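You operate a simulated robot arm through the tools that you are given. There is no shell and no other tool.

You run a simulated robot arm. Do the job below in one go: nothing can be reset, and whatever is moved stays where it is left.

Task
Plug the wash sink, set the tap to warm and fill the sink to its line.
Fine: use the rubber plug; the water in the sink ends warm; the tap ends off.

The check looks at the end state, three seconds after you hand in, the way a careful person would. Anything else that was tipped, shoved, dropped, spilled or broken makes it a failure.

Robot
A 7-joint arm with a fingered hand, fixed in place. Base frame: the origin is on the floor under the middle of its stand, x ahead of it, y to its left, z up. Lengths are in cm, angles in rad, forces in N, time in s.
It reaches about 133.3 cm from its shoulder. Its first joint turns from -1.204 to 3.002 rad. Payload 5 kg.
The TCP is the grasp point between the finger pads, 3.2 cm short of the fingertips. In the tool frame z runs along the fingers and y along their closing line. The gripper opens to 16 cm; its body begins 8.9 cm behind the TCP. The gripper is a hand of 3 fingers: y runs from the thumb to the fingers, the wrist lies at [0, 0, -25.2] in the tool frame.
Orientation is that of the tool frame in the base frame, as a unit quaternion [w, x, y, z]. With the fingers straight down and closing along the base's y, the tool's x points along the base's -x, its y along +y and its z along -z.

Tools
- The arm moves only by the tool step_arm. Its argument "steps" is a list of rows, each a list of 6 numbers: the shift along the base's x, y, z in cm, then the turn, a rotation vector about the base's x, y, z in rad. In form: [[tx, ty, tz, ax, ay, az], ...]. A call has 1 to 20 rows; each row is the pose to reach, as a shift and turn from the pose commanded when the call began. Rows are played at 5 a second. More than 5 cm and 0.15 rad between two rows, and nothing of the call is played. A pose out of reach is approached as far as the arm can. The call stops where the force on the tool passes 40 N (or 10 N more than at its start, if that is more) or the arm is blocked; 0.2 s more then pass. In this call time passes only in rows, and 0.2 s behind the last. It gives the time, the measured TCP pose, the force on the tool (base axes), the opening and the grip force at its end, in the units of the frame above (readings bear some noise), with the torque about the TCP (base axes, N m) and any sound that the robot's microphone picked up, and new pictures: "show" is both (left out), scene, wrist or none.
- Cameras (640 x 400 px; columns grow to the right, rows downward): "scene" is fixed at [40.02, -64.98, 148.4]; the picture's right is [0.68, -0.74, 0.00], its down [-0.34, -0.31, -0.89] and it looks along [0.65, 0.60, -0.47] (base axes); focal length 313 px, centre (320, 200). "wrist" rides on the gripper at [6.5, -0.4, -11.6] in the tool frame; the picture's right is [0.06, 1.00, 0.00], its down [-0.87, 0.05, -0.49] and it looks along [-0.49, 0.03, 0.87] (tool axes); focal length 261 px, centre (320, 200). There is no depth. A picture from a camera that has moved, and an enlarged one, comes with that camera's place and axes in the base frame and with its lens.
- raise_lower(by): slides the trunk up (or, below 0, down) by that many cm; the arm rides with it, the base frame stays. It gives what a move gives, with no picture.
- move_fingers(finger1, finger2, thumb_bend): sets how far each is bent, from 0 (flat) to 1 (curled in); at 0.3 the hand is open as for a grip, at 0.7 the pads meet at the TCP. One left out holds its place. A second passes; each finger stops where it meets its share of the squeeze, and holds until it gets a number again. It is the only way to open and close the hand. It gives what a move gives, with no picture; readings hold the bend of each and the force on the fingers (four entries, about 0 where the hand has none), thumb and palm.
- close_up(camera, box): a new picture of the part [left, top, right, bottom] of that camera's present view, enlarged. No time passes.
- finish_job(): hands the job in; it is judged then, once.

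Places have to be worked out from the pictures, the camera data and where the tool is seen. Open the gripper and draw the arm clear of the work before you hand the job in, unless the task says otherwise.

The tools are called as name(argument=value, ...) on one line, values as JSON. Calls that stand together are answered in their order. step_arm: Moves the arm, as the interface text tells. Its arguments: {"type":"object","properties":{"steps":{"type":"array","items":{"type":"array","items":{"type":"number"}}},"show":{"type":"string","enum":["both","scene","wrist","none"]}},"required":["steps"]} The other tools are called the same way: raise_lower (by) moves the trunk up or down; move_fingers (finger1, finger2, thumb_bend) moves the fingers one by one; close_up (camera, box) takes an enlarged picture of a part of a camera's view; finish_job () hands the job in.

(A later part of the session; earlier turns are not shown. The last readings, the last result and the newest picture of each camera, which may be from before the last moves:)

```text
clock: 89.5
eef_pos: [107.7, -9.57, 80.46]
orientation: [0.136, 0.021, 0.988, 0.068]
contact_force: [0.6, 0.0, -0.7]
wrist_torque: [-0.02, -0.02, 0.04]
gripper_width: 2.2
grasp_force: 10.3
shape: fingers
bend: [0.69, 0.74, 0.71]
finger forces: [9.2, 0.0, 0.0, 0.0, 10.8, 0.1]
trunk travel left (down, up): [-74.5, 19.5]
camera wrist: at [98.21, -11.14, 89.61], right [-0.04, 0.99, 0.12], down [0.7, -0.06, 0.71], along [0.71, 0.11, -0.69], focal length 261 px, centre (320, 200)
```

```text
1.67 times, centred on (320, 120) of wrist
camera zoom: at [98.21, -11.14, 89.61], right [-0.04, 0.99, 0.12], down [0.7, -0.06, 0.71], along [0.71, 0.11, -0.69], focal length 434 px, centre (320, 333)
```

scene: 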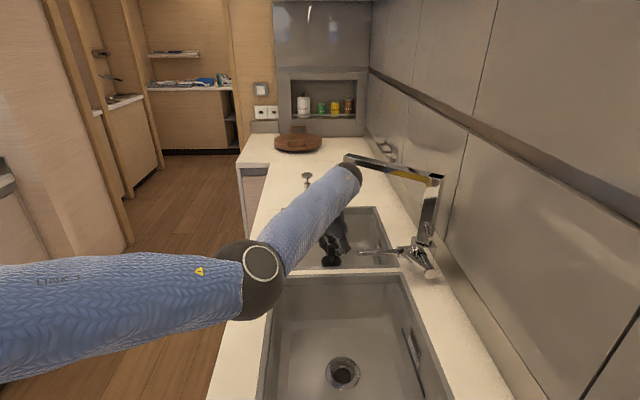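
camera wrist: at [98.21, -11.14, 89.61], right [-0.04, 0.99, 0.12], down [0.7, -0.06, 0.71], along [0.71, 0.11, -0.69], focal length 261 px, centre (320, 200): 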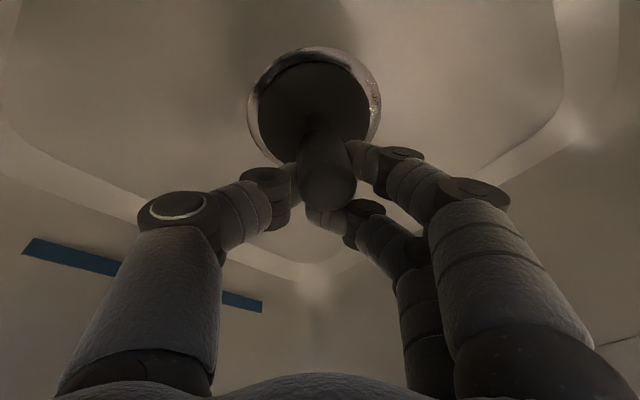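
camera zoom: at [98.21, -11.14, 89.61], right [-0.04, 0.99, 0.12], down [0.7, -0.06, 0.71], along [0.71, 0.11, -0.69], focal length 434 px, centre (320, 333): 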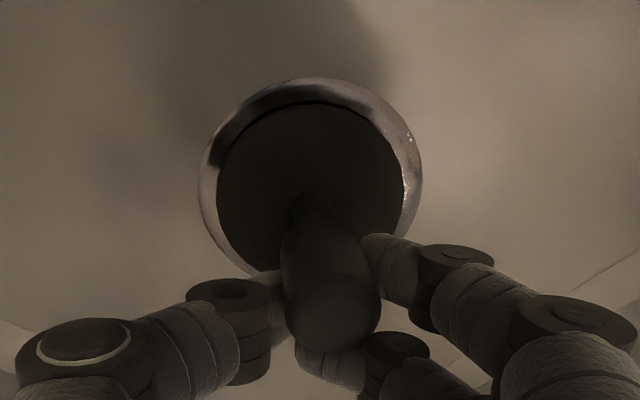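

The disc is now concentric with the flange and nearly down. A final small step, then release.

step_arm(steps=[[0, 0, -0.15, 0, 0, 0], [0, 0, -0.3, 0, 0, 0]], show="none")

move_fingers(finger1=0.6, finger2=0.6, thumb_bend=0.6)

close_up(camera="wrist", box=[180, 0, 460, 240])

```text
clock: 90.0
eef_pos: [107.7, -9.67, 80.12]
orientation: [0.136, 0.021, 0.988, 0.068]
contact_force: [1.7, 0.6, 1.4]
wrist_torque: [0.03, -0.02, 0.06]
gripper_width: 2.19
grasp_force: 10.6
shape: fingers
bend: [0.69, 0.74, 0.71]
finger forces: [9.9, 0.0, 0.1, 0.0, 11.6, 0.0]
trunk travel left (down, up): [-74.5, 19.5]
```

```text
clock: 91.0
eef_pos: [107.67, -9.63, 80.07]
orientation: [0.136, 0.021, 0.988, 0.068]
contact_force: [0.2, 0.2, 0.0]
wrist_torque: [-0.01, -0.01, -0.02]
gripper_width: 4.71
grasp_force: 0.0
shape: fingers
bend: [0.6, 0.6, 0.6]
finger forces: [0.1, 0.0, 0.1, 0.1, 0.0, 0.0]
trunk travel left (down, up): [-74.5, 19.5]
```

```text
1.67 times, centred on (320, 120) of wrist
camera zoom: at [98.21, -11.13, 89.29], right [-0.04, 0.99, 0.12], down [0.7, -0.06, 0.71], along [0.71, 0.11, -0.69], focal length 434 px, centre (320, 333)
```

zoom: 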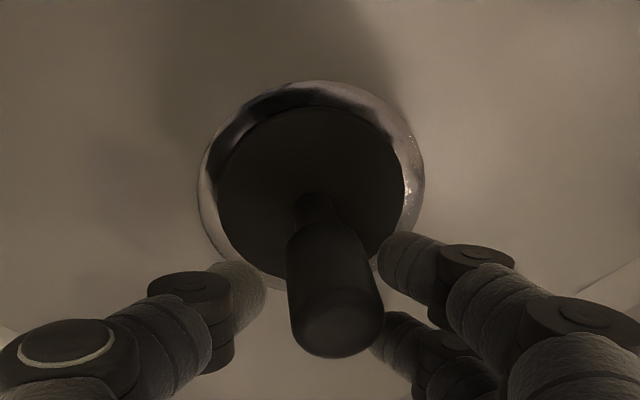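

Released, the plug stands upright and concentric in the drain. I withdraw backward (-x) so the fingers slide off the handle, keeping the wrist away from the spout.

step_arm(steps=[[-1.2, 0, 0.1, 0, 0, 0], [-2.5, 0, 0.2, 0, 0, 0], [-4, 0, 0.5, 0, 0, 0], [-5.5, 0, 1.5, 0, 0, 0], [-7, 0, 4, 0, 0, 0], [-8, 0, 7, 0, 0, 0]])

close_up(camera="wrist", box=[180, 0, 460, 240])

```text
clock: 92.5
eef_pos: [99.67, -9.53, 87.22]
orientation: [0.137, 0.021, 0.988, 0.069]
contact_force: [-0.6, 0.9, 0.4]
wrist_torque: [0.02, -0.04, 0.02]
gripper_width: 4.68
grasp_force: 0.0
shape: fingers
bend: [0.6, 0.6, 0.6]
finger forces: [0.0, 0.0, 0.0, 0.0, 0.0, 0.0]
trunk travel left (down, up): [-74.5, 19.5]
camera wrist: at [90.12, -11.01, 96.24], right [-0.04, 0.99, 0.12], down [0.7, -0.06, 0.71], along [0.71, 0.11, -0.69], focal length 261 px, centre (320, 200)
```

scene: 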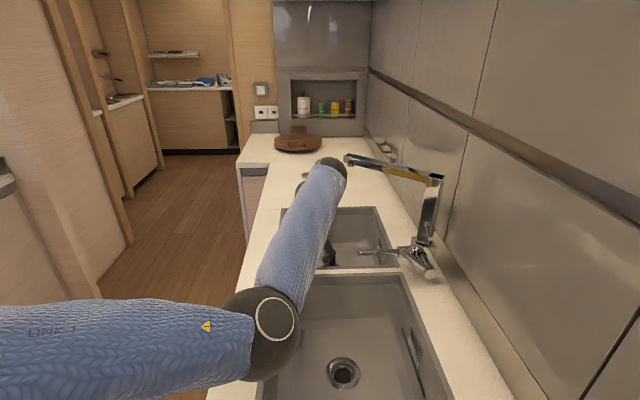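
wrist: 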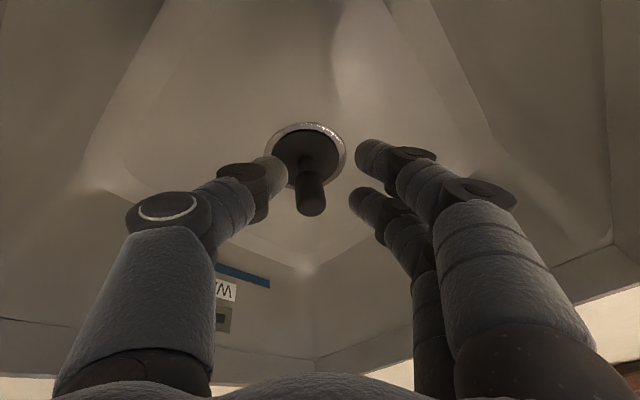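

```text
1.67 times, centred on (320, 120) of wrist
camera zoom: at [90.12, -11.01, 96.24], right [-0.04, 0.99, 0.12], down [0.7, -0.06, 0.71], along [0.71, 0.11, -0.69], focal length 434 px, centre (320, 333)
```

zoom: 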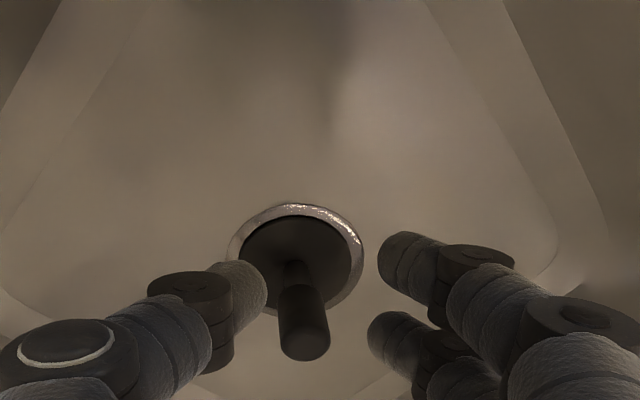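

The plug sits flush and upright in the wash drain. I lift the hand out of the basin, back away from the spout, and return to the 0.6 rad tilt.

step_arm(steps=[[-0.5, 0, 3, 0, 0, 0], [-1.5, 0, 7, 0, 0, 0], [-3, 0, 11, -0.02, -0.05, 0], [-5, 0.5, 15, -0.055, -0.13, 0], [-8, 1, 18, -0.09, -0.21, 0], [-12, 2, 21, -0.12, -0.28, 0], [-16, 3, 23, -0.14, -0.33, 0]])

```text
refused: row 6 steps farther than a row can; nothing moved
```

I reduce the step sizes and repeat.

step_arm(steps=[[-0.5, 0, 3, 0, 0, 0], [-1.5, 0, 7, 0, 0, 0], [-3, 0, 11, -0.02, -0.05, 0], [-5, 0.5, 15, -0.055, -0.13, 0], [-8, 1, 18, -0.09, -0.21, 0], [-11, 2, 21, -0.12, -0.28, 0], [-14, 3, 23, -0.14, -0.33, 0], [-18, 5, 24, -0.14, -0.33, 0]])

```text
clock: 94.2
eef_pos: [81.59, -4.89, 111.32]
orientation: [0.298, 0.001, 0.954, 0.001]
contact_force: [-0.2, -1.0, -0.6]
wrist_torque: [-0.01, -0.02, 0.02]
gripper_width: 4.72
grasp_force: 0.1
shape: fingers
bend: [0.6, 0.6, 0.6]
finger forces: [0.1, 0.0, 0.0, 0.0, 0.1, 0.0]
trunk travel left (down, up): [-74.5, 19.5]
camera wrist: at [69.63, -5.29, 117.13], right [-0.05, 1.0, -0.03], down [0.43, 0.05, 0.9], along [0.9, 0.03, -0.44], focal length 261 px, centre (320, 200)
```

scene: 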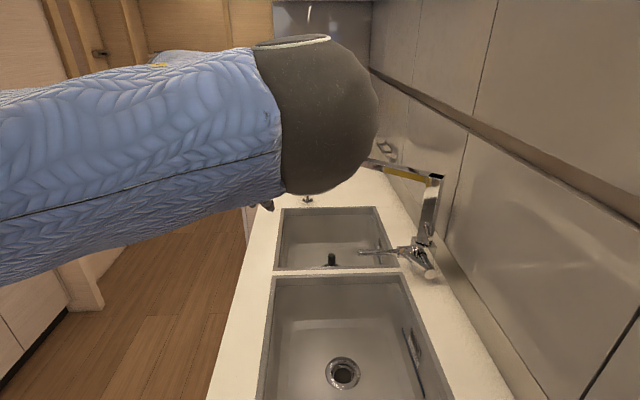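
wrist: 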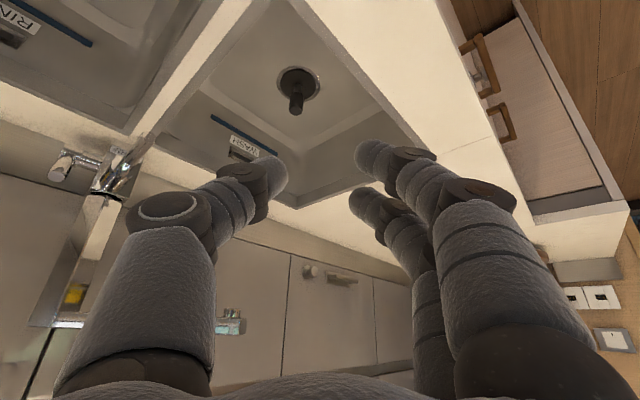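

The plug shows upright in the wash drain. I lower the trunk 10 cm here, with the hand well above the counter.

raise_lower(by=-10)

step_arm(steps=[[-1, 1, 3, 0, 0, 0], [-2, 2, 6, 0, 0, 0], [-3, 3, 9, 0, 0, 0], [-4, 4, 11, 0, 0, 0]], show="scene")

```text
clock: 95.6
eef_pos: [81.85, -4.88, 101.41]
orientation: [0.298, 0.001, 0.955, 0.001]
contact_force: [-0.4, -0.3, 0.0]
wrist_torque: [0.03, 0.02, 0.0]
gripper_width: 4.7
grasp_force: 0.1
shape: fingers
bend: [0.6, 0.6, 0.6]
finger forces: [0.1, 0.1, 0.0, 0.1, 0.0, 0.0]
trunk travel left (down, up): [-64.5, 29.5]
```

```text
clock: 96.6
eef_pos: [77.82, -0.96, 112.17]
orientation: [0.298, 0.0, 0.955, 0.001]
contact_force: [0.0, 0.0, 0.3]
wrist_torque: [-0.02, 0.0, -0.02]
gripper_width: 4.71
grasp_force: 0.0
shape: fingers
bend: [0.6, 0.6, 0.6]
finger forces: [0.0, 0.0, 0.1, 0.0, 0.0, 0.0]
trunk travel left (down, up): [-64.5, 29.5]
```

scene: 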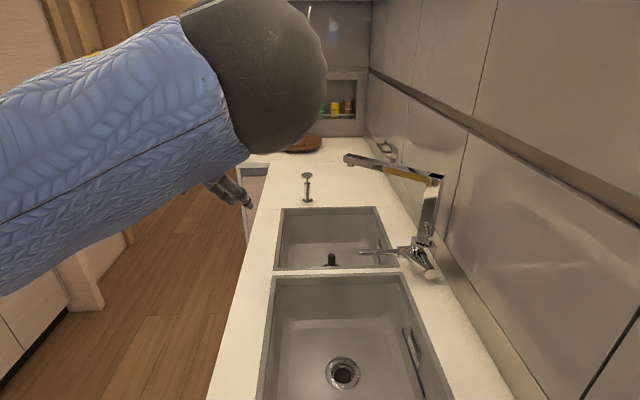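

Tracking well. I lower the trunk another 14 cm, back to about the height where the tap work went smoothly.

raise_lower(by=-14)

step_arm(steps=[[0, 0, 3, 0, 0, 0], [0, 0, 6, 0, 0, 0], [0, 0, 9, 0, 0, 0], [0, 0, 12, 0, 0, 0]], show="scene")

```text
clock: 98.2
eef_pos: [77.78, -0.96, 98.23]
orientation: [0.298, 0.0, 0.954, 0.002]
contact_force: [1.0, -0.6, 1.0]
wrist_torque: [-0.01, -0.03, 0.07]
gripper_width: 4.69
grasp_force: 0.0
shape: fingers
bend: [0.6, 0.6, 0.6]
finger forces: [0.1, 0.0, 0.0, 0.1, 0.0, 0.0]
trunk travel left (down, up): [-50.5, 43.5]
```

```text
clock: 99.2
eef_pos: [77.65, -0.95, 110.38]
orientation: [0.299, 0.001, 0.954, 0.001]
contact_force: [-0.1, 0.7, -0.1]
wrist_torque: [-0.01, -0.01, 0.02]
gripper_width: 4.7
grasp_force: 0.1
shape: fingers
bend: [0.6, 0.6, 0.6]
finger forces: [0.0, 0.1, 0.1, 0.1, 0.1, 0.1]
trunk travel left (down, up): [-50.5, 43.5]
```

scene: 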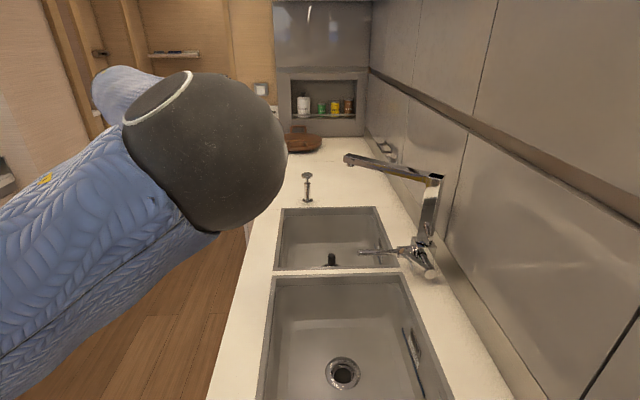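

Now I turn to yaw -45 degrees and move to the spot in front of the tap, as before.

step_arm(steps=[[1.5, -2.5, 0, 0, 0, -0.112], [3, -5, 0, 0, 0, -0.224], [4.7, -8, 0, 0, 0, -0.336], [6.5, -11, 0, 0, 0, -0.449], [8.3, -14, -0.5, 0, 0, -0.561], [10, -16.7, -1.5, 0, 0, -0.673], [11.85, -19.2, -3, 0, 0, -0.785]], show="none")

step_arm(steps=[[0, 0, 0, -0.035, -0.035, 0], [0, 0, 0, -0.071, -0.071, 0]])

move_fingers(finger1=0.35, finger2=0.35, thumb_bend=0.35)

```text
clock: 100.8
eef_pos: [89.88, -20.12, 107.18]
orientation: [0.276, 0.367, 0.881, -0.113]
contact_force: [0.8, -0.2, -0.3]
wrist_torque: [-0.01, -0.02, 0.02]
gripper_width: 4.7
grasp_force: 0.1
shape: fingers
bend: [0.6, 0.6, 0.6]
finger forces: [0.1, 0.0, 0.0, 0.1, 0.1, 0.0]
trunk travel left (down, up): [-50.5, 43.5]
```

```text
clock: 101.5
eef_pos: [89.69, -20.15, 107.18]
orientation: [0.32, 0.359, 0.867, -0.131]
contact_force: [-0.5, -1.2, 0.7]
wrist_torque: [0.01, 0.01, 0.0]
gripper_width: 4.7
grasp_force: 0.1
shape: fingers
bend: [0.6, 0.6, 0.6]
finger forces: [0.1, 0.1, 0.0, 0.0, 0.1, 0.1]
trunk travel left (down, up): [-50.5, 43.5]
camera wrist: at [80.54, -11.7, 111.83], right [0.67, 0.74, -0.04], down [0.28, -0.21, 0.94], along [0.69, -0.64, -0.34], focal length 261 px, centre (320, 200)
```

scene: 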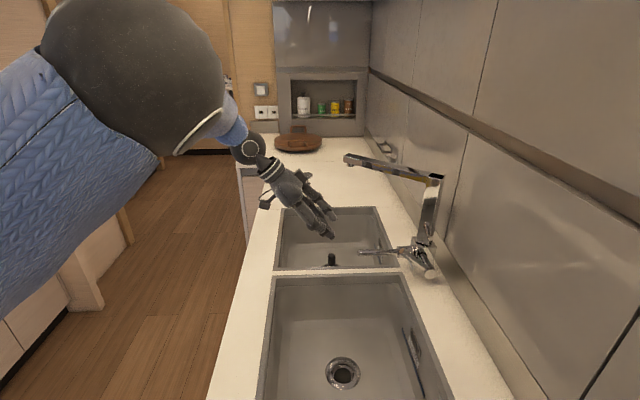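
wrist: 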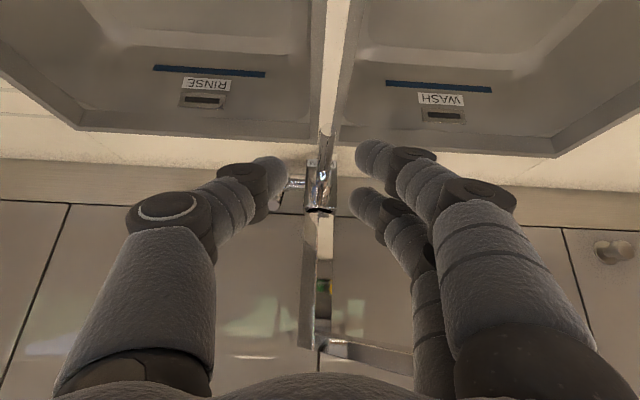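

```text
clock: 102.5
eef_pos: [89.67, -20.28, 107.25]
orientation: [0.32, 0.359, 0.867, -0.131]
contact_force: [-0.1, -0.5, 0.9]
wrist_torque: [0.01, -0.01, 0.04]
gripper_width: 14.79
grasp_force: 0.1
shape: fingers
bend: [0.35, 0.35, 0.35]
finger forces: [0.0, 0.1, 0.0, 0.0, 0.1, 0.0]
trunk travel left (down, up): [-50.5, 43.5]
```

I check the side lever and rod once more before opening the water.

close_up(camera="wrist", box=[240, 120, 400, 260])

close_up(camera="scene", box=[345, 215, 445, 285])

```text
2.86 times, centred on (320, 190) of wrist
camera zoom: at [80.57, -11.69, 111.83], right [0.67, 0.74, -0.04], down [0.28, -0.21, 0.94], along [0.69, -0.64, -0.34], focal length 745 px, centre (320, 229)
```

zoom: 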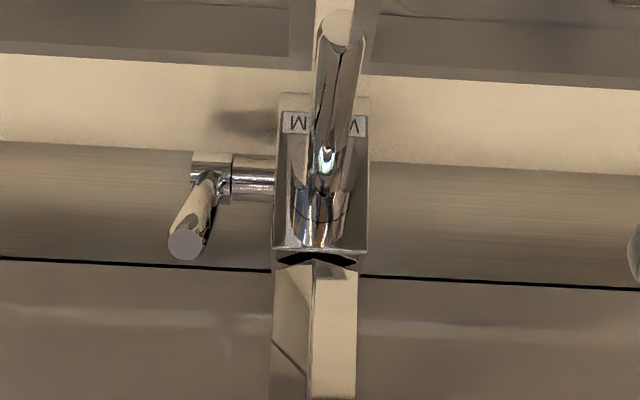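

```text
5.71 times, centred on (395, 250) of scene
camera zoom: at [40.02, -64.98, 148.4], right [0.68, -0.74, 0.0], down [-0.34, -0.31, -0.89], along [0.65, 0.6, -0.47], focal length 1789 px, centre (-109, -86)
```

zoom: 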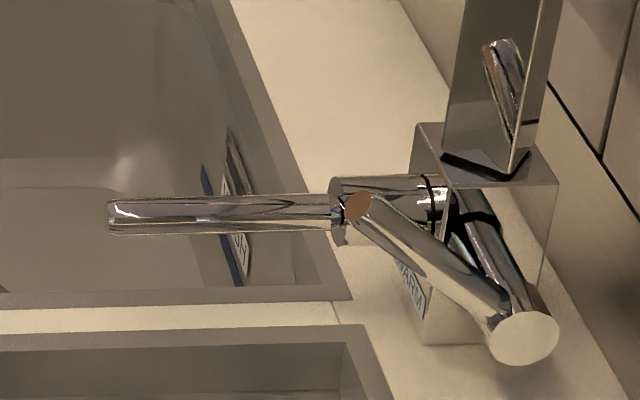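

The lever is still fully forward and the rod is down. I bring the open hand down astride the rod again.

step_arm(steps=[[2.3, -2, -2, 0, 0, 0], [4.6, -3.9, -4, 0, 0, 0], [6.8, -5.8, -6.3, 0, 0, 0], [7.7, -6.7, -7.9, 0, 0, 0], [8.6, -7.6, -9.5, 0, 0, 0], [9.5, -8.4, -11, 0, 0, 0]], show="wrist")

move_fingers(finger1=0.65, finger2=0.65, thumb_bend=0.65)

close_up(camera="wrist", box=[0, 0, 640, 400])

```text
clock: 103.8
eef_pos: [99.41, -28.65, 96.13]
orientation: [0.319, 0.359, 0.867, -0.131]
contact_force: [1.0, 0.6, 0.1]
wrist_torque: [0.01, 0.01, 0.02]
gripper_width: 14.82
grasp_force: 0.2
shape: fingers
bend: [0.35, 0.35, 0.35]
finger forces: [0.0, 0.0, 0.0, 0.0, 0.0, 0.1]
trunk travel left (down, up): [-50.5, 43.5]
camera wrist: at [90.17, -20.17, 100.78], right [0.67, 0.74, -0.04], down [0.28, -0.21, 0.94], along [0.69, -0.64, -0.34], focal length 261 px, centre (320, 200)
```

wrist: 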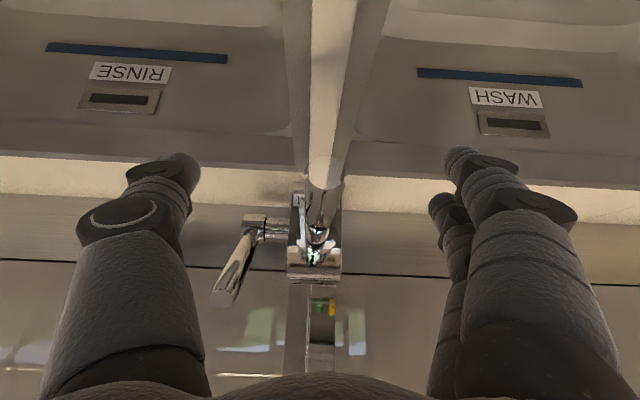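

```text
clock: 104.8
eef_pos: [99.28, -28.59, 96.23]
orientation: [0.32, 0.359, 0.867, -0.131]
contact_force: [-0.2, 0.6, 0.8]
wrist_torque: [0.0, 0.0, 0.0]
gripper_width: 2.92
grasp_force: 0.0
shape: fingers
bend: [0.65, 0.65, 0.65]
finger forces: [0.0, 0.1, 0.0, 0.0, 0.0, 0.1]
trunk travel left (down, up): [-50.5, 43.5]
```

```text
1.00 times, centred on (320, 200) of wrist (not enlarged: the box is as wide or as high as the picture)
camera zoom: at [90.13, -20.12, 100.82], right [0.67, 0.74, -0.04], down [0.28, -0.21, 0.94], along [0.69, -0.64, -0.34], focal length 261 px, centre (320, 200)
```

zoom: 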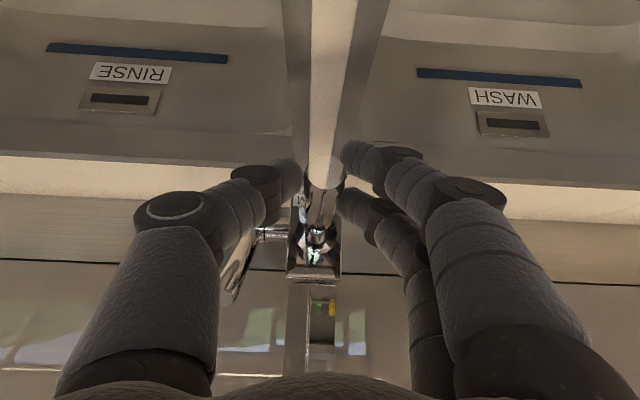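

The rod lies between the pads. I grip it and lift, as before, to start the water.

move_fingers(finger1=0.72, finger2=0.72, thumb_bend=0.72)

step_arm(steps=[[0, 0, 0.5, 0, 0, 0], [0, 0, 1, 0, 0, 0], [0, 0, 1.5, 0, 0, 0]])

```text
clock: 105.8
eef_pos: [99.27, -28.65, 96.16]
orientation: [0.319, 0.359, 0.867, -0.13]
contact_force: [3.0, -1.6, -1.4]
wrist_torque: [0.02, -0.03, 0.13]
gripper_width: 0.98
grasp_force: 5.2
shape: fingers
bend: [0.72, 0.68, 0.69]
finger forces: [0.0, 6.4, 0.0, 0.0, 4.5, 0.1]
trunk travel left (down, up): [-50.5, 43.5]
```

```text
clock: 106.7
eef_pos: [99.25, -28.45, 97.76]
orientation: [0.32, 0.359, 0.867, -0.131]
contact_force: [3.5, 0.5, -1.7]
wrist_torque: [0.03, 0.0, 0.08]
gripper_width: 0.82
grasp_force: 3.3
shape: fingers
bend: [0.72, 0.69, 0.71]
finger forces: [0.1, 5.0, 0.0, 0.0, 2.5, 0.0]
trunk travel left (down, up): [-50.5, 43.5]
camera wrist: at [90.13, -20.04, 102.29], right [0.67, 0.74, -0.04], down [0.28, -0.21, 0.94], along [0.69, -0.64, -0.34], focal length 261 px, centre (320, 200)
```

scene: 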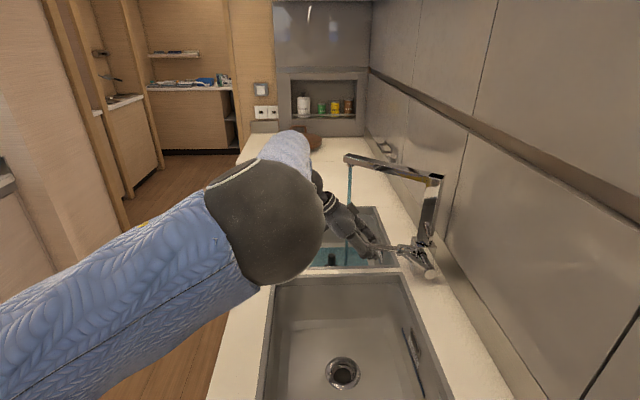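
wrist: 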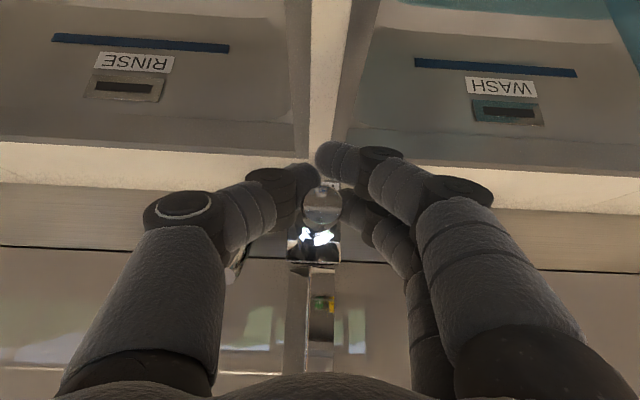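

Water is running and already collecting in the basin. I zoom in to read the level against the line (no time passes).

close_up(camera="wrist", box=[360, 0, 640, 180])

close_up(camera="scene", box=[270, 150, 450, 290])

```text
2.22 times, centred on (500, 90) of wrist
camera zoom: at [90.13, -20.04, 102.29], right [0.67, 0.74, -0.04], down [0.28, -0.21, 0.94], along [0.69, -0.64, -0.34], focal length 579 px, centre (-80, 444)
```

zoom: 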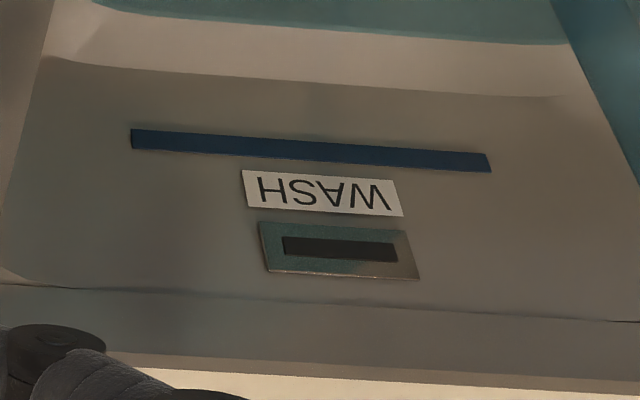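

```text
2.86 times, centred on (360, 220) of scene
camera zoom: at [40.02, -64.98, 148.4], right [0.68, -0.74, 0.0], down [-0.34, -0.31, -0.89], along [0.65, 0.6, -0.47], focal length 894 px, centre (206, 143)
```

zoom: 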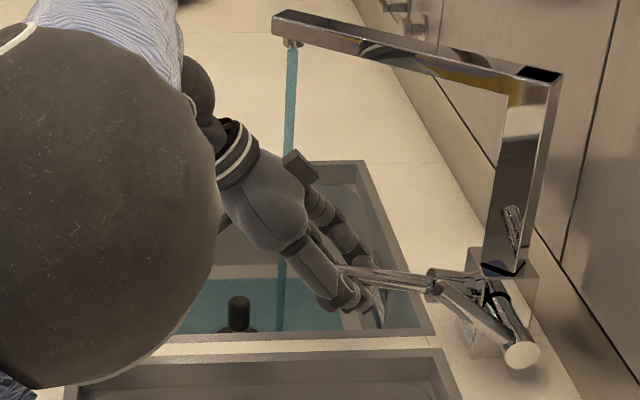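

The level is still at the floor curve, well below the line. I open the fingers now so that I can get above the rod ready to shut it, and re-read the level.

move_fingers(finger1=0.42, finger2=0.42, thumb_bend=0.42)

close_up(camera="wrist", box=[360, 0, 640, 180])

close_up(camera="scene", box=[270, 150, 450, 290])

```text
clock: 107.7
eef_pos: [99.36, -28.59, 97.61]
orientation: [0.32, 0.359, 0.867, -0.131]
contact_force: [0.0, 0.6, 0.0]
wrist_torque: [-0.04, 0.02, -0.03]
gripper_width: 11.92
grasp_force: 0.0
shape: fingers
bend: [0.42, 0.42, 0.42]
finger forces: [0.0, 0.1, 0.1, 0.0, 0.0, 0.0]
trunk travel left (down, up): [-50.5, 43.5]
```

```text
2.22 times, centred on (500, 90) of wrist
camera zoom: at [90.09, -20.07, 102.29], right [0.67, 0.74, -0.04], down [0.28, -0.21, 0.94], along [0.69, -0.64, -0.34], focal length 579 px, centre (-80, 444)
```

zoom: 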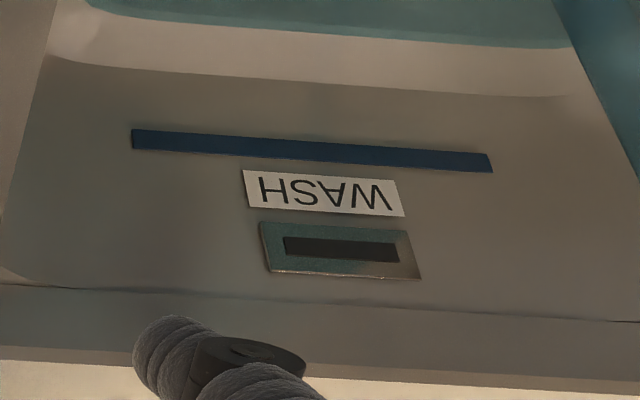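

```text
2.86 times, centred on (360, 220) of scene
camera zoom: at [40.02, -64.98, 148.4], right [0.68, -0.74, 0.0], down [-0.34, -0.31, -0.89], along [0.65, 0.6, -0.47], focal length 894 px, centre (206, 143)
```

zoom: 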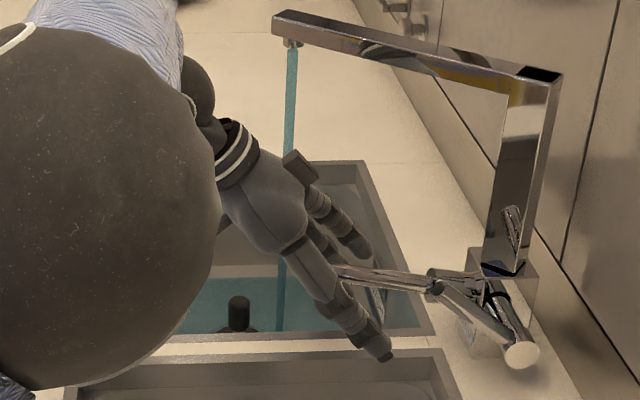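

In one second the waterline rose only about 3% of the way to the line, so there is time. I rise above the raised rod and close the fingers, ready to press it down.

step_arm(steps=[[0, 0, 3, 0, 0, 0], [-0.3, -0.3, 6, 0, 0, 0], [-0.7, -0.7, 8, 0, 0, 0]], show="none")

move_fingers(finger1=0.72, finger2=0.72, thumb_bend=0.72)

close_up(camera="wrist", box=[360, 0, 640, 180])

close_up(camera="wrist", box=[0, 0, 640, 400])

close_up(camera="scene", box=[270, 150, 450, 290])

```text
clock: 108.5
eef_pos: [98.38, -29.28, 105.69]
orientation: [0.321, 0.359, 0.866, -0.131]
contact_force: [-0.8, 0.3, 0.5]
wrist_torque: [0.03, -0.05, 0.05]
gripper_width: 11.93
grasp_force: 0.0
shape: fingers
bend: [0.42, 0.42, 0.42]
finger forces: [0.0, 0.1, 0.0, 0.1, 0.0, 0.1]
trunk travel left (down, up): [-50.5, 43.5]
```

```text
clock: 109.5
eef_pos: [98.44, -29.27, 105.69]
orientation: [0.319, 0.359, 0.867, -0.131]
contact_force: [-0.3, -0.3, 0.4]
wrist_torque: [-0.01, 0.0, -0.02]
gripper_width: 0.65
grasp_force: 0.1
shape: fingers
bend: [0.72, 0.72, 0.72]
finger forces: [0.0, 0.0, 0.1, 0.0, 0.0, 0.0]
trunk travel left (down, up): [-50.5, 43.5]
```

```text
2.22 times, centred on (500, 90) of wrist
camera zoom: at [89.31, -20.72, 110.22], right [0.67, 0.74, -0.04], down [0.28, -0.21, 0.94], along [0.69, -0.64, -0.34], focal length 579 px, centre (-80, 444)
```

zoom: 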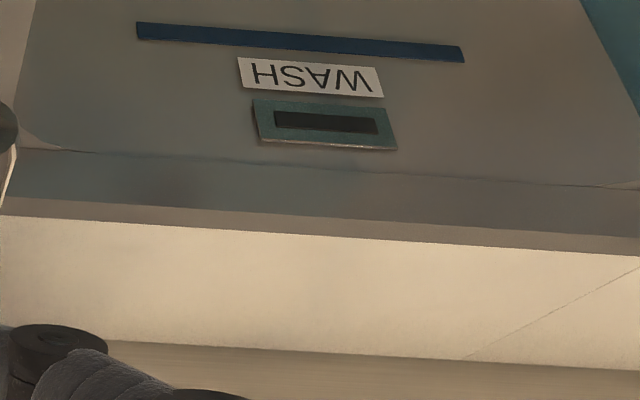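

```text
1.00 times, centred on (320, 200) of wrist (not enlarged: the box is as wide or as high as the picture)
camera zoom: at [89.31, -20.72, 110.22], right [0.67, 0.74, -0.04], down [0.28, -0.21, 0.94], along [0.69, -0.64, -0.34], focal length 261 px, centre (320, 200)
```

zoom: 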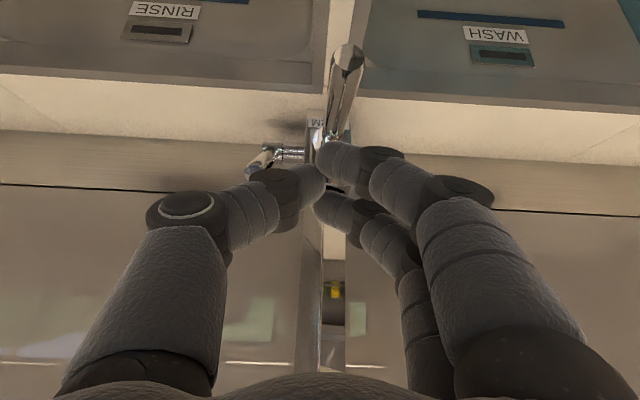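

```text
2.86 times, centred on (360, 220) of scene
camera zoom: at [40.02, -64.98, 148.4], right [0.68, -0.74, 0.0], down [-0.34, -0.31, -0.89], along [0.65, 0.6, -0.47], focal length 894 px, centre (206, 143)
```

zoom: 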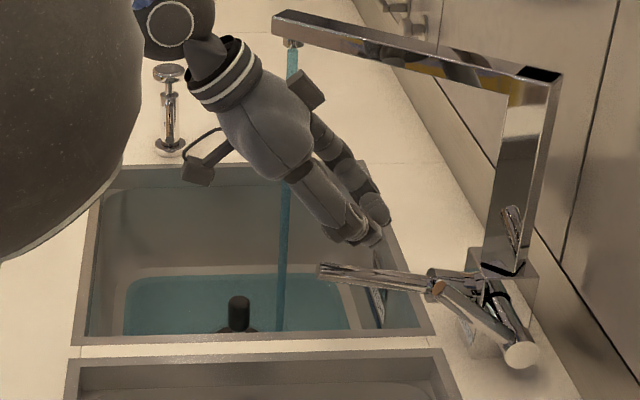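

The scene now shows the water surface clearly, still low. I lower to hover just above the rod and wait about 3 seconds.

step_arm(steps=[[0, 0, -0.5, 0, 0, 0], [0, 0, -1, 0, 0, 0], [0, 0, -1, 0, 0, 0], [0, 0, -1, 0, 0, 0], [0, 0, -1, 0, 0, 0], [0, 0, -1, 0, 0, 0], [0, 0, -1, 0, 0, 0], [0, 0, -1, 0, 0, 0], [0, 0, -1, 0, 0, 0], [0, 0, -1, 0, 0, 0], [0, 0, -1, 0, 0, 0], [0, 0, -1, 0, 0, 0], [0, 0, -1, 0, 0, 0], [0, 0, -1, 0, 0, 0], [0, 0, -1, 0, 0, 0]])

close_up(camera="wrist", box=[360, 0, 640, 180])

close_up(camera="scene", box=[270, 150, 450, 290])

```text
clock: 112.7
eef_pos: [98.56, -29.22, 104.68]
orientation: [0.32, 0.359, 0.867, -0.131]
contact_force: [-0.1, 0.5, -0.6]
wrist_torque: [0.02, 0.02, -0.03]
gripper_width: 0.66
grasp_force: 0.0
shape: fingers
bend: [0.72, 0.72, 0.72]
finger forces: [0.0, 0.0, 0.1, 0.0, 0.1, 0.0]
trunk travel left (down, up): [-50.5, 43.5]
camera wrist: at [89.35, -20.75, 109.25], right [0.67, 0.74, -0.04], down [0.28, -0.21, 0.94], along [0.69, -0.64, -0.34], focal length 261 px, centre (320, 200)
```

scene: 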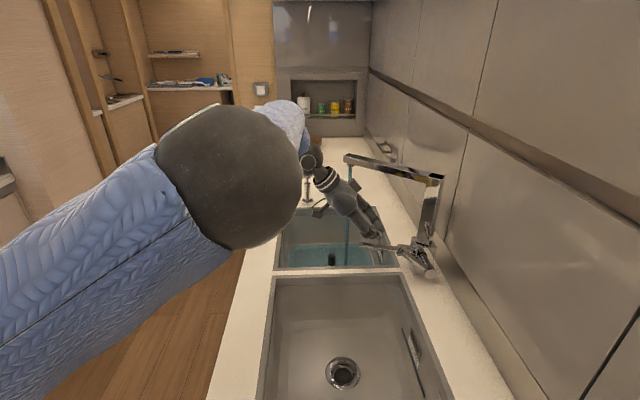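
wrist: 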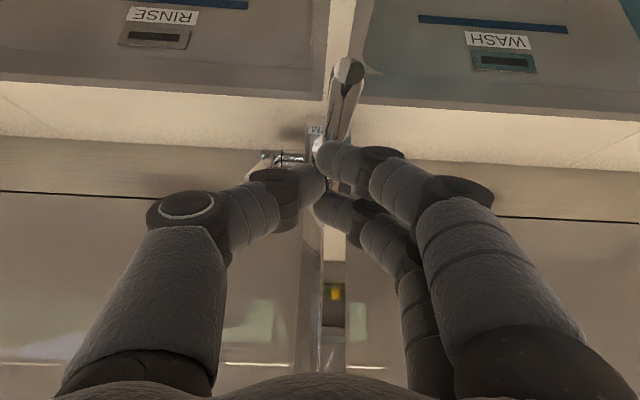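

```text
2.22 times, centred on (500, 90) of wrist
camera zoom: at [89.35, -20.75, 109.25], right [0.67, 0.74, -0.04], down [0.28, -0.21, 0.94], along [0.69, -0.64, -0.34], focal length 579 px, centre (-80, 444)
```

zoom: 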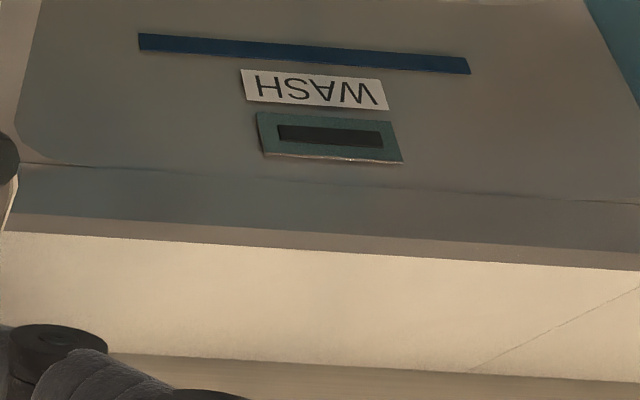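

```text
2.86 times, centred on (360, 220) of scene
camera zoom: at [40.02, -64.98, 148.4], right [0.68, -0.74, 0.0], down [-0.34, -0.31, -0.89], along [0.65, 0.6, -0.47], focal length 894 px, centre (206, 143)
```

zoom: 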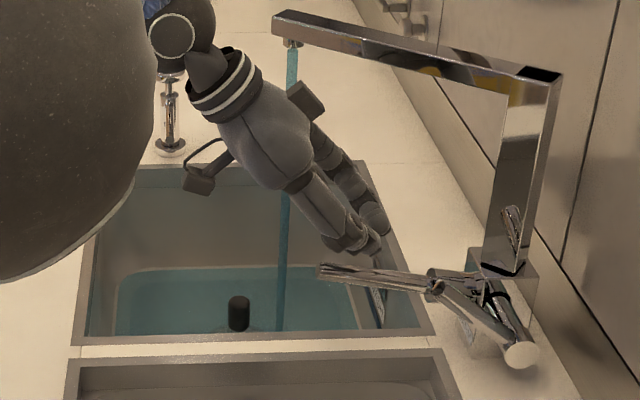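

The level is rising slowly. I wait another 4 seconds.

step_arm(steps=[[0, 0, 0, 0, 0, 0], [0, 0, 0, 0, 0, 0], [0, 0, 0, 0, 0, 0], [0, 0, 0, 0, 0, 0], [0, 0, 0, 0, 0, 0], [0, 0, 0, 0, 0, 0], [0, 0, 0, 0, 0, 0], [0, 0, 0, 0, 0, 0], [0, 0, 0, 0, 0, 0], [0, 0, 0, 0, 0, 0], [0, 0, 0, 0, 0, 0], [0, 0, 0, 0, 0, 0], [0, 0, 0, 0, 0, 0], [0, 0, 0, 0, 0, 0], [0, 0, 0, 0, 0, 0], [0, 0, 0, 0, 0, 0], [0, 0, 0, 0, 0, 0], [0, 0, 0, 0, 0, 0], [0, 0, 0, 0, 0, 0]], show="none")

close_up(camera="wrist", box=[360, 0, 640, 180])

close_up(camera="scene", box=[270, 150, 450, 290])

```text
clock: 116.7
eef_pos: [98.45, -29.23, 104.61]
orientation: [0.319, 0.36, 0.867, -0.131]
contact_force: [0.1, 0.5, -0.3]
wrist_torque: [0.03, 0.01, -0.02]
gripper_width: 0.66
grasp_force: 0.1
shape: fingers
bend: [0.72, 0.72, 0.72]
finger forces: [0.0, 0.0, 0.0, 0.0, 0.1, 0.1]
trunk travel left (down, up): [-50.5, 43.5]
```

```text
2.22 times, centred on (500, 90) of wrist
camera zoom: at [89.35, -20.75, 109.25], right [0.67, 0.74, -0.04], down [0.28, -0.21, 0.94], along [0.69, -0.64, -0.34], focal length 579 px, centre (-80, 444)
```

zoom: 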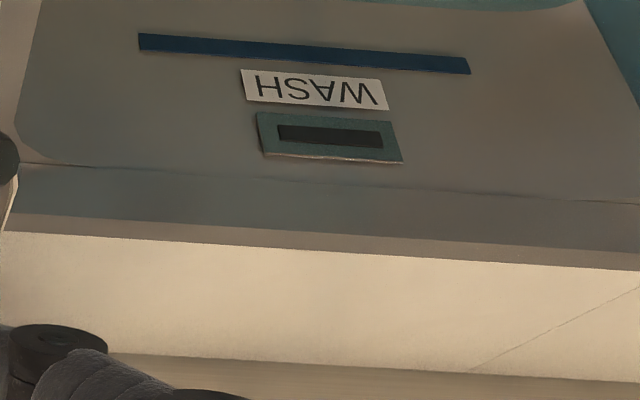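

```text
2.86 times, centred on (360, 220) of scene
camera zoom: at [40.02, -64.98, 148.4], right [0.68, -0.74, 0.0], down [-0.34, -0.31, -0.89], along [0.65, 0.6, -0.47], focal length 894 px, centre (206, 143)
```

zoom: 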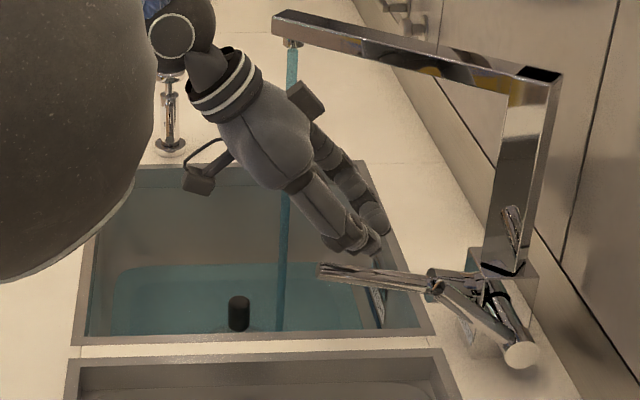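

The waterline has entered the top of the wall view, about 50 px (zoomed) below the tape. I keep waiting and measuring.

step_arm(steps=[[0, 0, 0, 0, 0, 0], [0, 0, 0, 0, 0, 0], [0, 0, 0, 0, 0, 0], [0, 0, 0, 0, 0, 0], [0, 0, 0, 0, 0, 0], [0, 0, 0, 0, 0, 0], [0, 0, 0, 0, 0, 0], [0, 0, 0, 0, 0, 0], [0, 0, 0, 0, 0, 0], [0, 0, 0, 0, 0, 0], [0, 0, 0, 0, 0, 0], [0, 0, 0, 0, 0, 0], [0, 0, 0, 0, 0, 0], [0, 0, 0, 0, 0, 0], [0, 0, 0, 0, 0, 0], [0, 0, 0, 0, 0, 0], [0, 0, 0, 0, 0, 0], [0, 0, 0, 0, 0, 0], [0, 0, 0, 0, 0, 0]], show="none")

close_up(camera="wrist", box=[400, 0, 640, 80])

close_up(camera="scene", box=[270, 200, 420, 290])

```text
clock: 120.7
eef_pos: [98.43, -29.28, 104.66]
orientation: [0.319, 0.36, 0.867, -0.132]
contact_force: [0.1, -0.2, 0.3]
wrist_torque: [0.01, 0.01, -0.02]
gripper_width: 0.68
grasp_force: 0.0
shape: fingers
bend: [0.72, 0.72, 0.72]
finger forces: [0.0, 0.0, 0.1, 0.0, 0.0, 0.0]
trunk travel left (down, up): [-50.5, 43.5]
```

```text
2.67 times, centred on (520, 40) of wrist
camera zoom: at [89.35, -20.75, 109.25], right [0.67, 0.74, -0.04], down [0.28, -0.21, 0.94], along [0.69, -0.64, -0.34], focal length 695 px, centre (-213, 627)
```

zoom: 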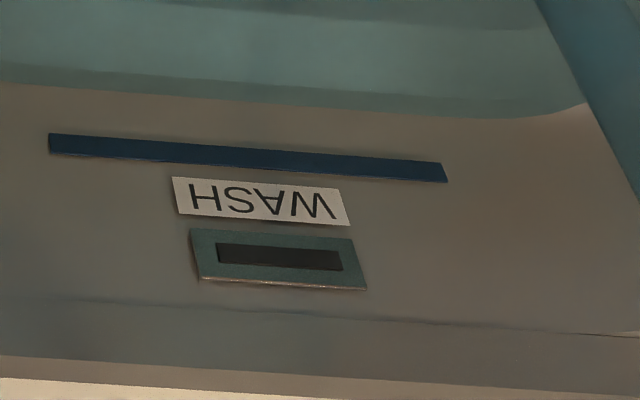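

```text
4.27 times, centred on (345, 245) of scene
camera zoom: at [40.02, -64.98, 148.4], right [0.68, -0.74, 0.0], down [-0.34, -0.31, -0.89], along [0.65, 0.6, -0.47], focal length 1336 px, centre (213, 8)
```

zoom: 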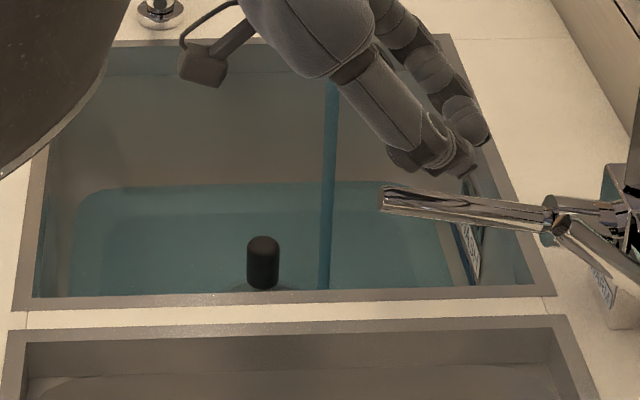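

Gap to the tape's lower edge is now about 47 px at this zoom, closing at roughly 4 px/s. I wait 4 more seconds and measure again.

step_arm(steps=[[0, 0, 0, 0, 0, 0], [0, 0, 0, 0, 0, 0], [0, 0, 0, 0, 0, 0], [0, 0, 0, 0, 0, 0], [0, 0, 0, 0, 0, 0], [0, 0, 0, 0, 0, 0], [0, 0, 0, 0, 0, 0], [0, 0, 0, 0, 0, 0], [0, 0, 0, 0, 0, 0], [0, 0, 0, 0, 0, 0], [0, 0, 0, 0, 0, 0], [0, 0, 0, 0, 0, 0], [0, 0, 0, 0, 0, 0], [0, 0, 0, 0, 0, 0], [0, 0, 0, 0, 0, 0], [0, 0, 0, 0, 0, 0], [0, 0, 0, 0, 0, 0], [0, 0, 0, 0, 0, 0], [0, 0, 0, 0, 0, 0]], show="none")

close_up(camera="wrist", box=[400, 0, 640, 80])

close_up(camera="scene", box=[270, 200, 420, 290])

```text
clock: 124.7
eef_pos: [98.56, -29.27, 104.69]
orientation: [0.319, 0.359, 0.867, -0.131]
contact_force: [0.1, -0.4, -0.3]
wrist_torque: [0.03, 0.01, -0.01]
gripper_width: 0.66
grasp_force: 0.1
shape: fingers
bend: [0.72, 0.72, 0.72]
finger forces: [0.0, 0.0, 0.0, 0.0, 0.0, 0.0]
trunk travel left (down, up): [-50.5, 43.5]
```

```text
2.67 times, centred on (520, 40) of wrist
camera zoom: at [89.35, -20.75, 109.25], right [0.67, 0.74, -0.04], down [0.28, -0.21, 0.94], along [0.69, -0.64, -0.34], focal length 695 px, centre (-213, 627)
```

zoom: 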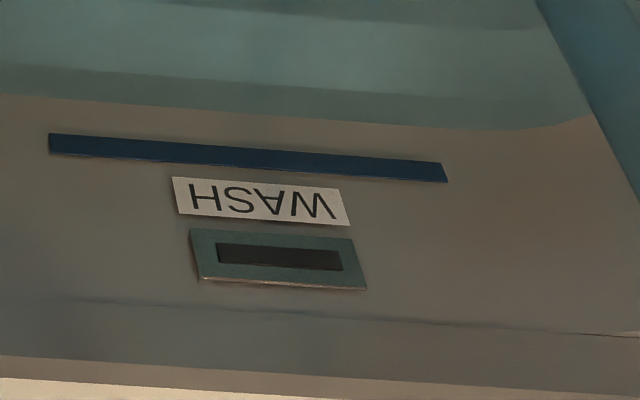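

```text
4.27 times, centred on (345, 245) of scene
camera zoom: at [40.02, -64.98, 148.4], right [0.68, -0.74, 0.0], down [-0.34, -0.31, -0.89], along [0.65, 0.6, -0.47], focal length 1336 px, centre (213, 8)
```

zoom: 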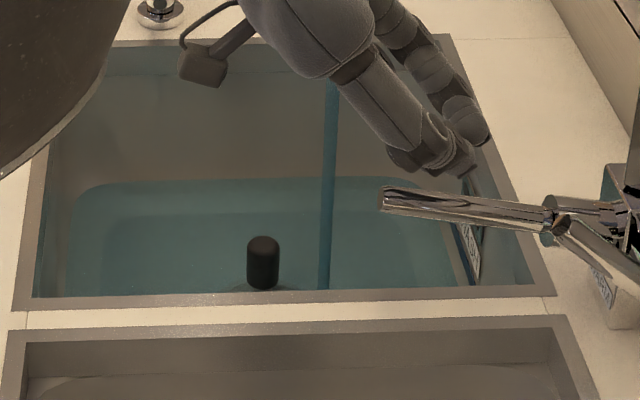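

It moves about 3 px/s: roughly 11 s to the tape's lower edge, 15 s to its middle. I wait 8 more seconds.

step_arm(steps=[[0, 0, 0, 0, 0, 0], [0, 0, 0, 0, 0, 0], [0, 0, 0, 0, 0, 0], [0, 0, 0, 0, 0, 0], [0, 0, 0, 0, 0, 0], [0, 0, 0, 0, 0, 0], [0, 0, 0, 0, 0, 0], [0, 0, 0, 0, 0, 0], [0, 0, 0, 0, 0, 0], [0, 0, 0, 0, 0, 0], [0, 0, 0, 0, 0, 0], [0, 0, 0, 0, 0, 0], [0, 0, 0, 0, 0, 0], [0, 0, 0, 0, 0, 0], [0, 0, 0, 0, 0, 0], [0, 0, 0, 0, 0, 0], [0, 0, 0, 0, 0, 0], [0, 0, 0, 0, 0, 0], [0, 0, 0, 0, 0, 0]], show="none")

step_arm(steps=[[0, 0, 0, 0, 0, 0], [0, 0, 0, 0, 0, 0], [0, 0, 0, 0, 0, 0], [0, 0, 0, 0, 0, 0], [0, 0, 0, 0, 0, 0], [0, 0, 0, 0, 0, 0], [0, 0, 0, 0, 0, 0], [0, 0, 0, 0, 0, 0], [0, 0, 0, 0, 0, 0], [0, 0, 0, 0, 0, 0], [0, 0, 0, 0, 0, 0], [0, 0, 0, 0, 0, 0], [0, 0, 0, 0, 0, 0], [0, 0, 0, 0, 0, 0], [0, 0, 0, 0, 0, 0], [0, 0, 0, 0, 0, 0], [0, 0, 0, 0, 0, 0], [0, 0, 0, 0, 0, 0], [0, 0, 0, 0, 0, 0]], show="none")

close_up(camera="wrist", box=[400, 0, 640, 80])

close_up(camera="wrist", box=[230, 20, 450, 220])

```text
clock: 128.7
eef_pos: [98.44, -29.28, 104.62]
orientation: [0.32, 0.359, 0.867, -0.131]
contact_force: [0.2, -0.6, 0.3]
wrist_torque: [0.02, 0.03, 0.0]
gripper_width: 0.66
grasp_force: 0.1
shape: fingers
bend: [0.72, 0.72, 0.72]
finger forces: [0.0, 0.0, 0.0, 0.0, 0.0, 0.1]
trunk travel left (down, up): [-50.5, 43.5]
```

```text
clock: 132.7
eef_pos: [98.52, -29.15, 104.62]
orientation: [0.319, 0.359, 0.867, -0.13]
contact_force: [0.2, 0.2, -0.3]
wrist_torque: [-0.01, -0.02, -0.01]
gripper_width: 0.67
grasp_force: 0.1
shape: fingers
bend: [0.72, 0.72, 0.72]
finger forces: [0.0, 0.0, 0.0, 0.0, 0.0, 0.0]
trunk travel left (down, up): [-50.5, 43.5]
```

```text
2.67 times, centred on (520, 40) of wrist
camera zoom: at [89.35, -20.75, 109.25], right [0.67, 0.74, -0.04], down [0.28, -0.21, 0.94], along [0.69, -0.64, -0.34], focal length 695 px, centre (-213, 627)
```

zoom: 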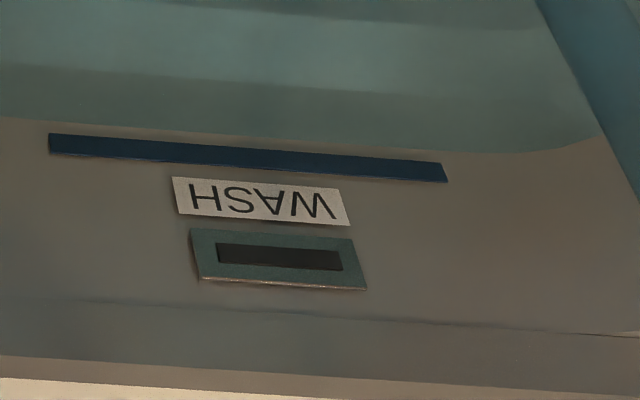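

```text
2.00 times, centred on (340, 120) of wrist
camera zoom: at [89.35, -20.75, 109.25], right [0.67, 0.74, -0.04], down [0.28, -0.21, 0.94], along [0.69, -0.64, -0.34], focal length 521 px, centre (280, 360)
```

zoom: 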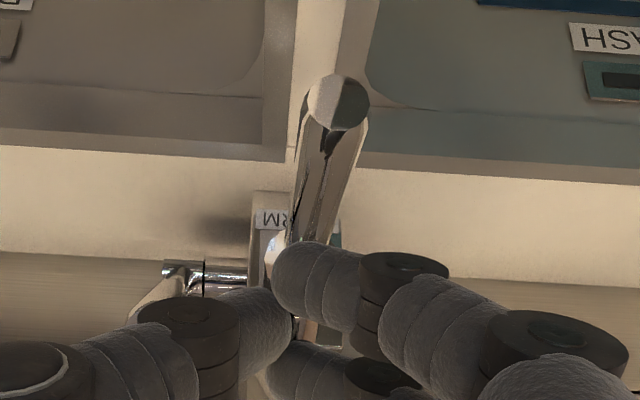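

Gap to the lower edge is about 12 px, 23 px to the tape's middle, at 3 px/s. I wait about 5 seconds and check once more before shutting.

step_arm(steps=[[0, 0, 0, 0, 0, 0], [0, 0, 0, 0, 0, 0], [0, 0, 0, 0, 0, 0], [0, 0, 0, 0, 0, 0], [0, 0, 0, 0, 0, 0], [0, 0, 0, 0, 0, 0], [0, 0, 0, 0, 0, 0], [0, 0, 0, 0, 0, 0], [0, 0, 0, 0, 0, 0], [0, 0, 0, 0, 0, 0], [0, 0, 0, 0, 0, 0], [0, 0, 0, 0, 0, 0], [0, 0, 0, 0, 0, 0], [0, 0, 0, 0, 0, 0], [0, 0, 0, 0, 0, 0], [0, 0, 0, 0, 0, 0], [0, 0, 0, 0, 0, 0], [0, 0, 0, 0, 0, 0], [0, 0, 0, 0, 0, 0], [0, 0, 0, 0, 0, 0]], show="none")

close_up(camera="wrist", box=[400, 0, 640, 80])

```text
clock: 136.8
eef_pos: [98.43, -29.32, 104.63]
orientation: [0.319, 0.36, 0.867, -0.13]
contact_force: [-0.4, -0.6, -0.2]
wrist_torque: [0.0, 0.02, -0.01]
gripper_width: 0.65
grasp_force: 0.1
shape: fingers
bend: [0.72, 0.72, 0.72]
finger forces: [0.0, 0.0, 0.0, 0.0, 0.1, 0.0]
trunk travel left (down, up): [-50.5, 43.5]
```

```text
2.67 times, centred on (520, 40) of wrist
camera zoom: at [89.35, -20.75, 109.25], right [0.67, 0.74, -0.04], down [0.28, -0.21, 0.94], along [0.69, -0.64, -0.34], focal length 695 px, centre (-213, 627)
```

zoom: 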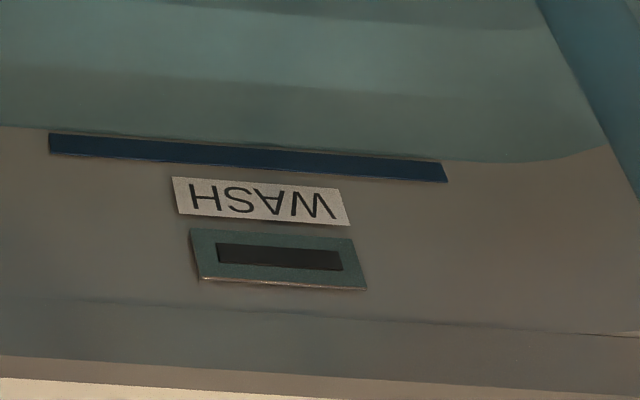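

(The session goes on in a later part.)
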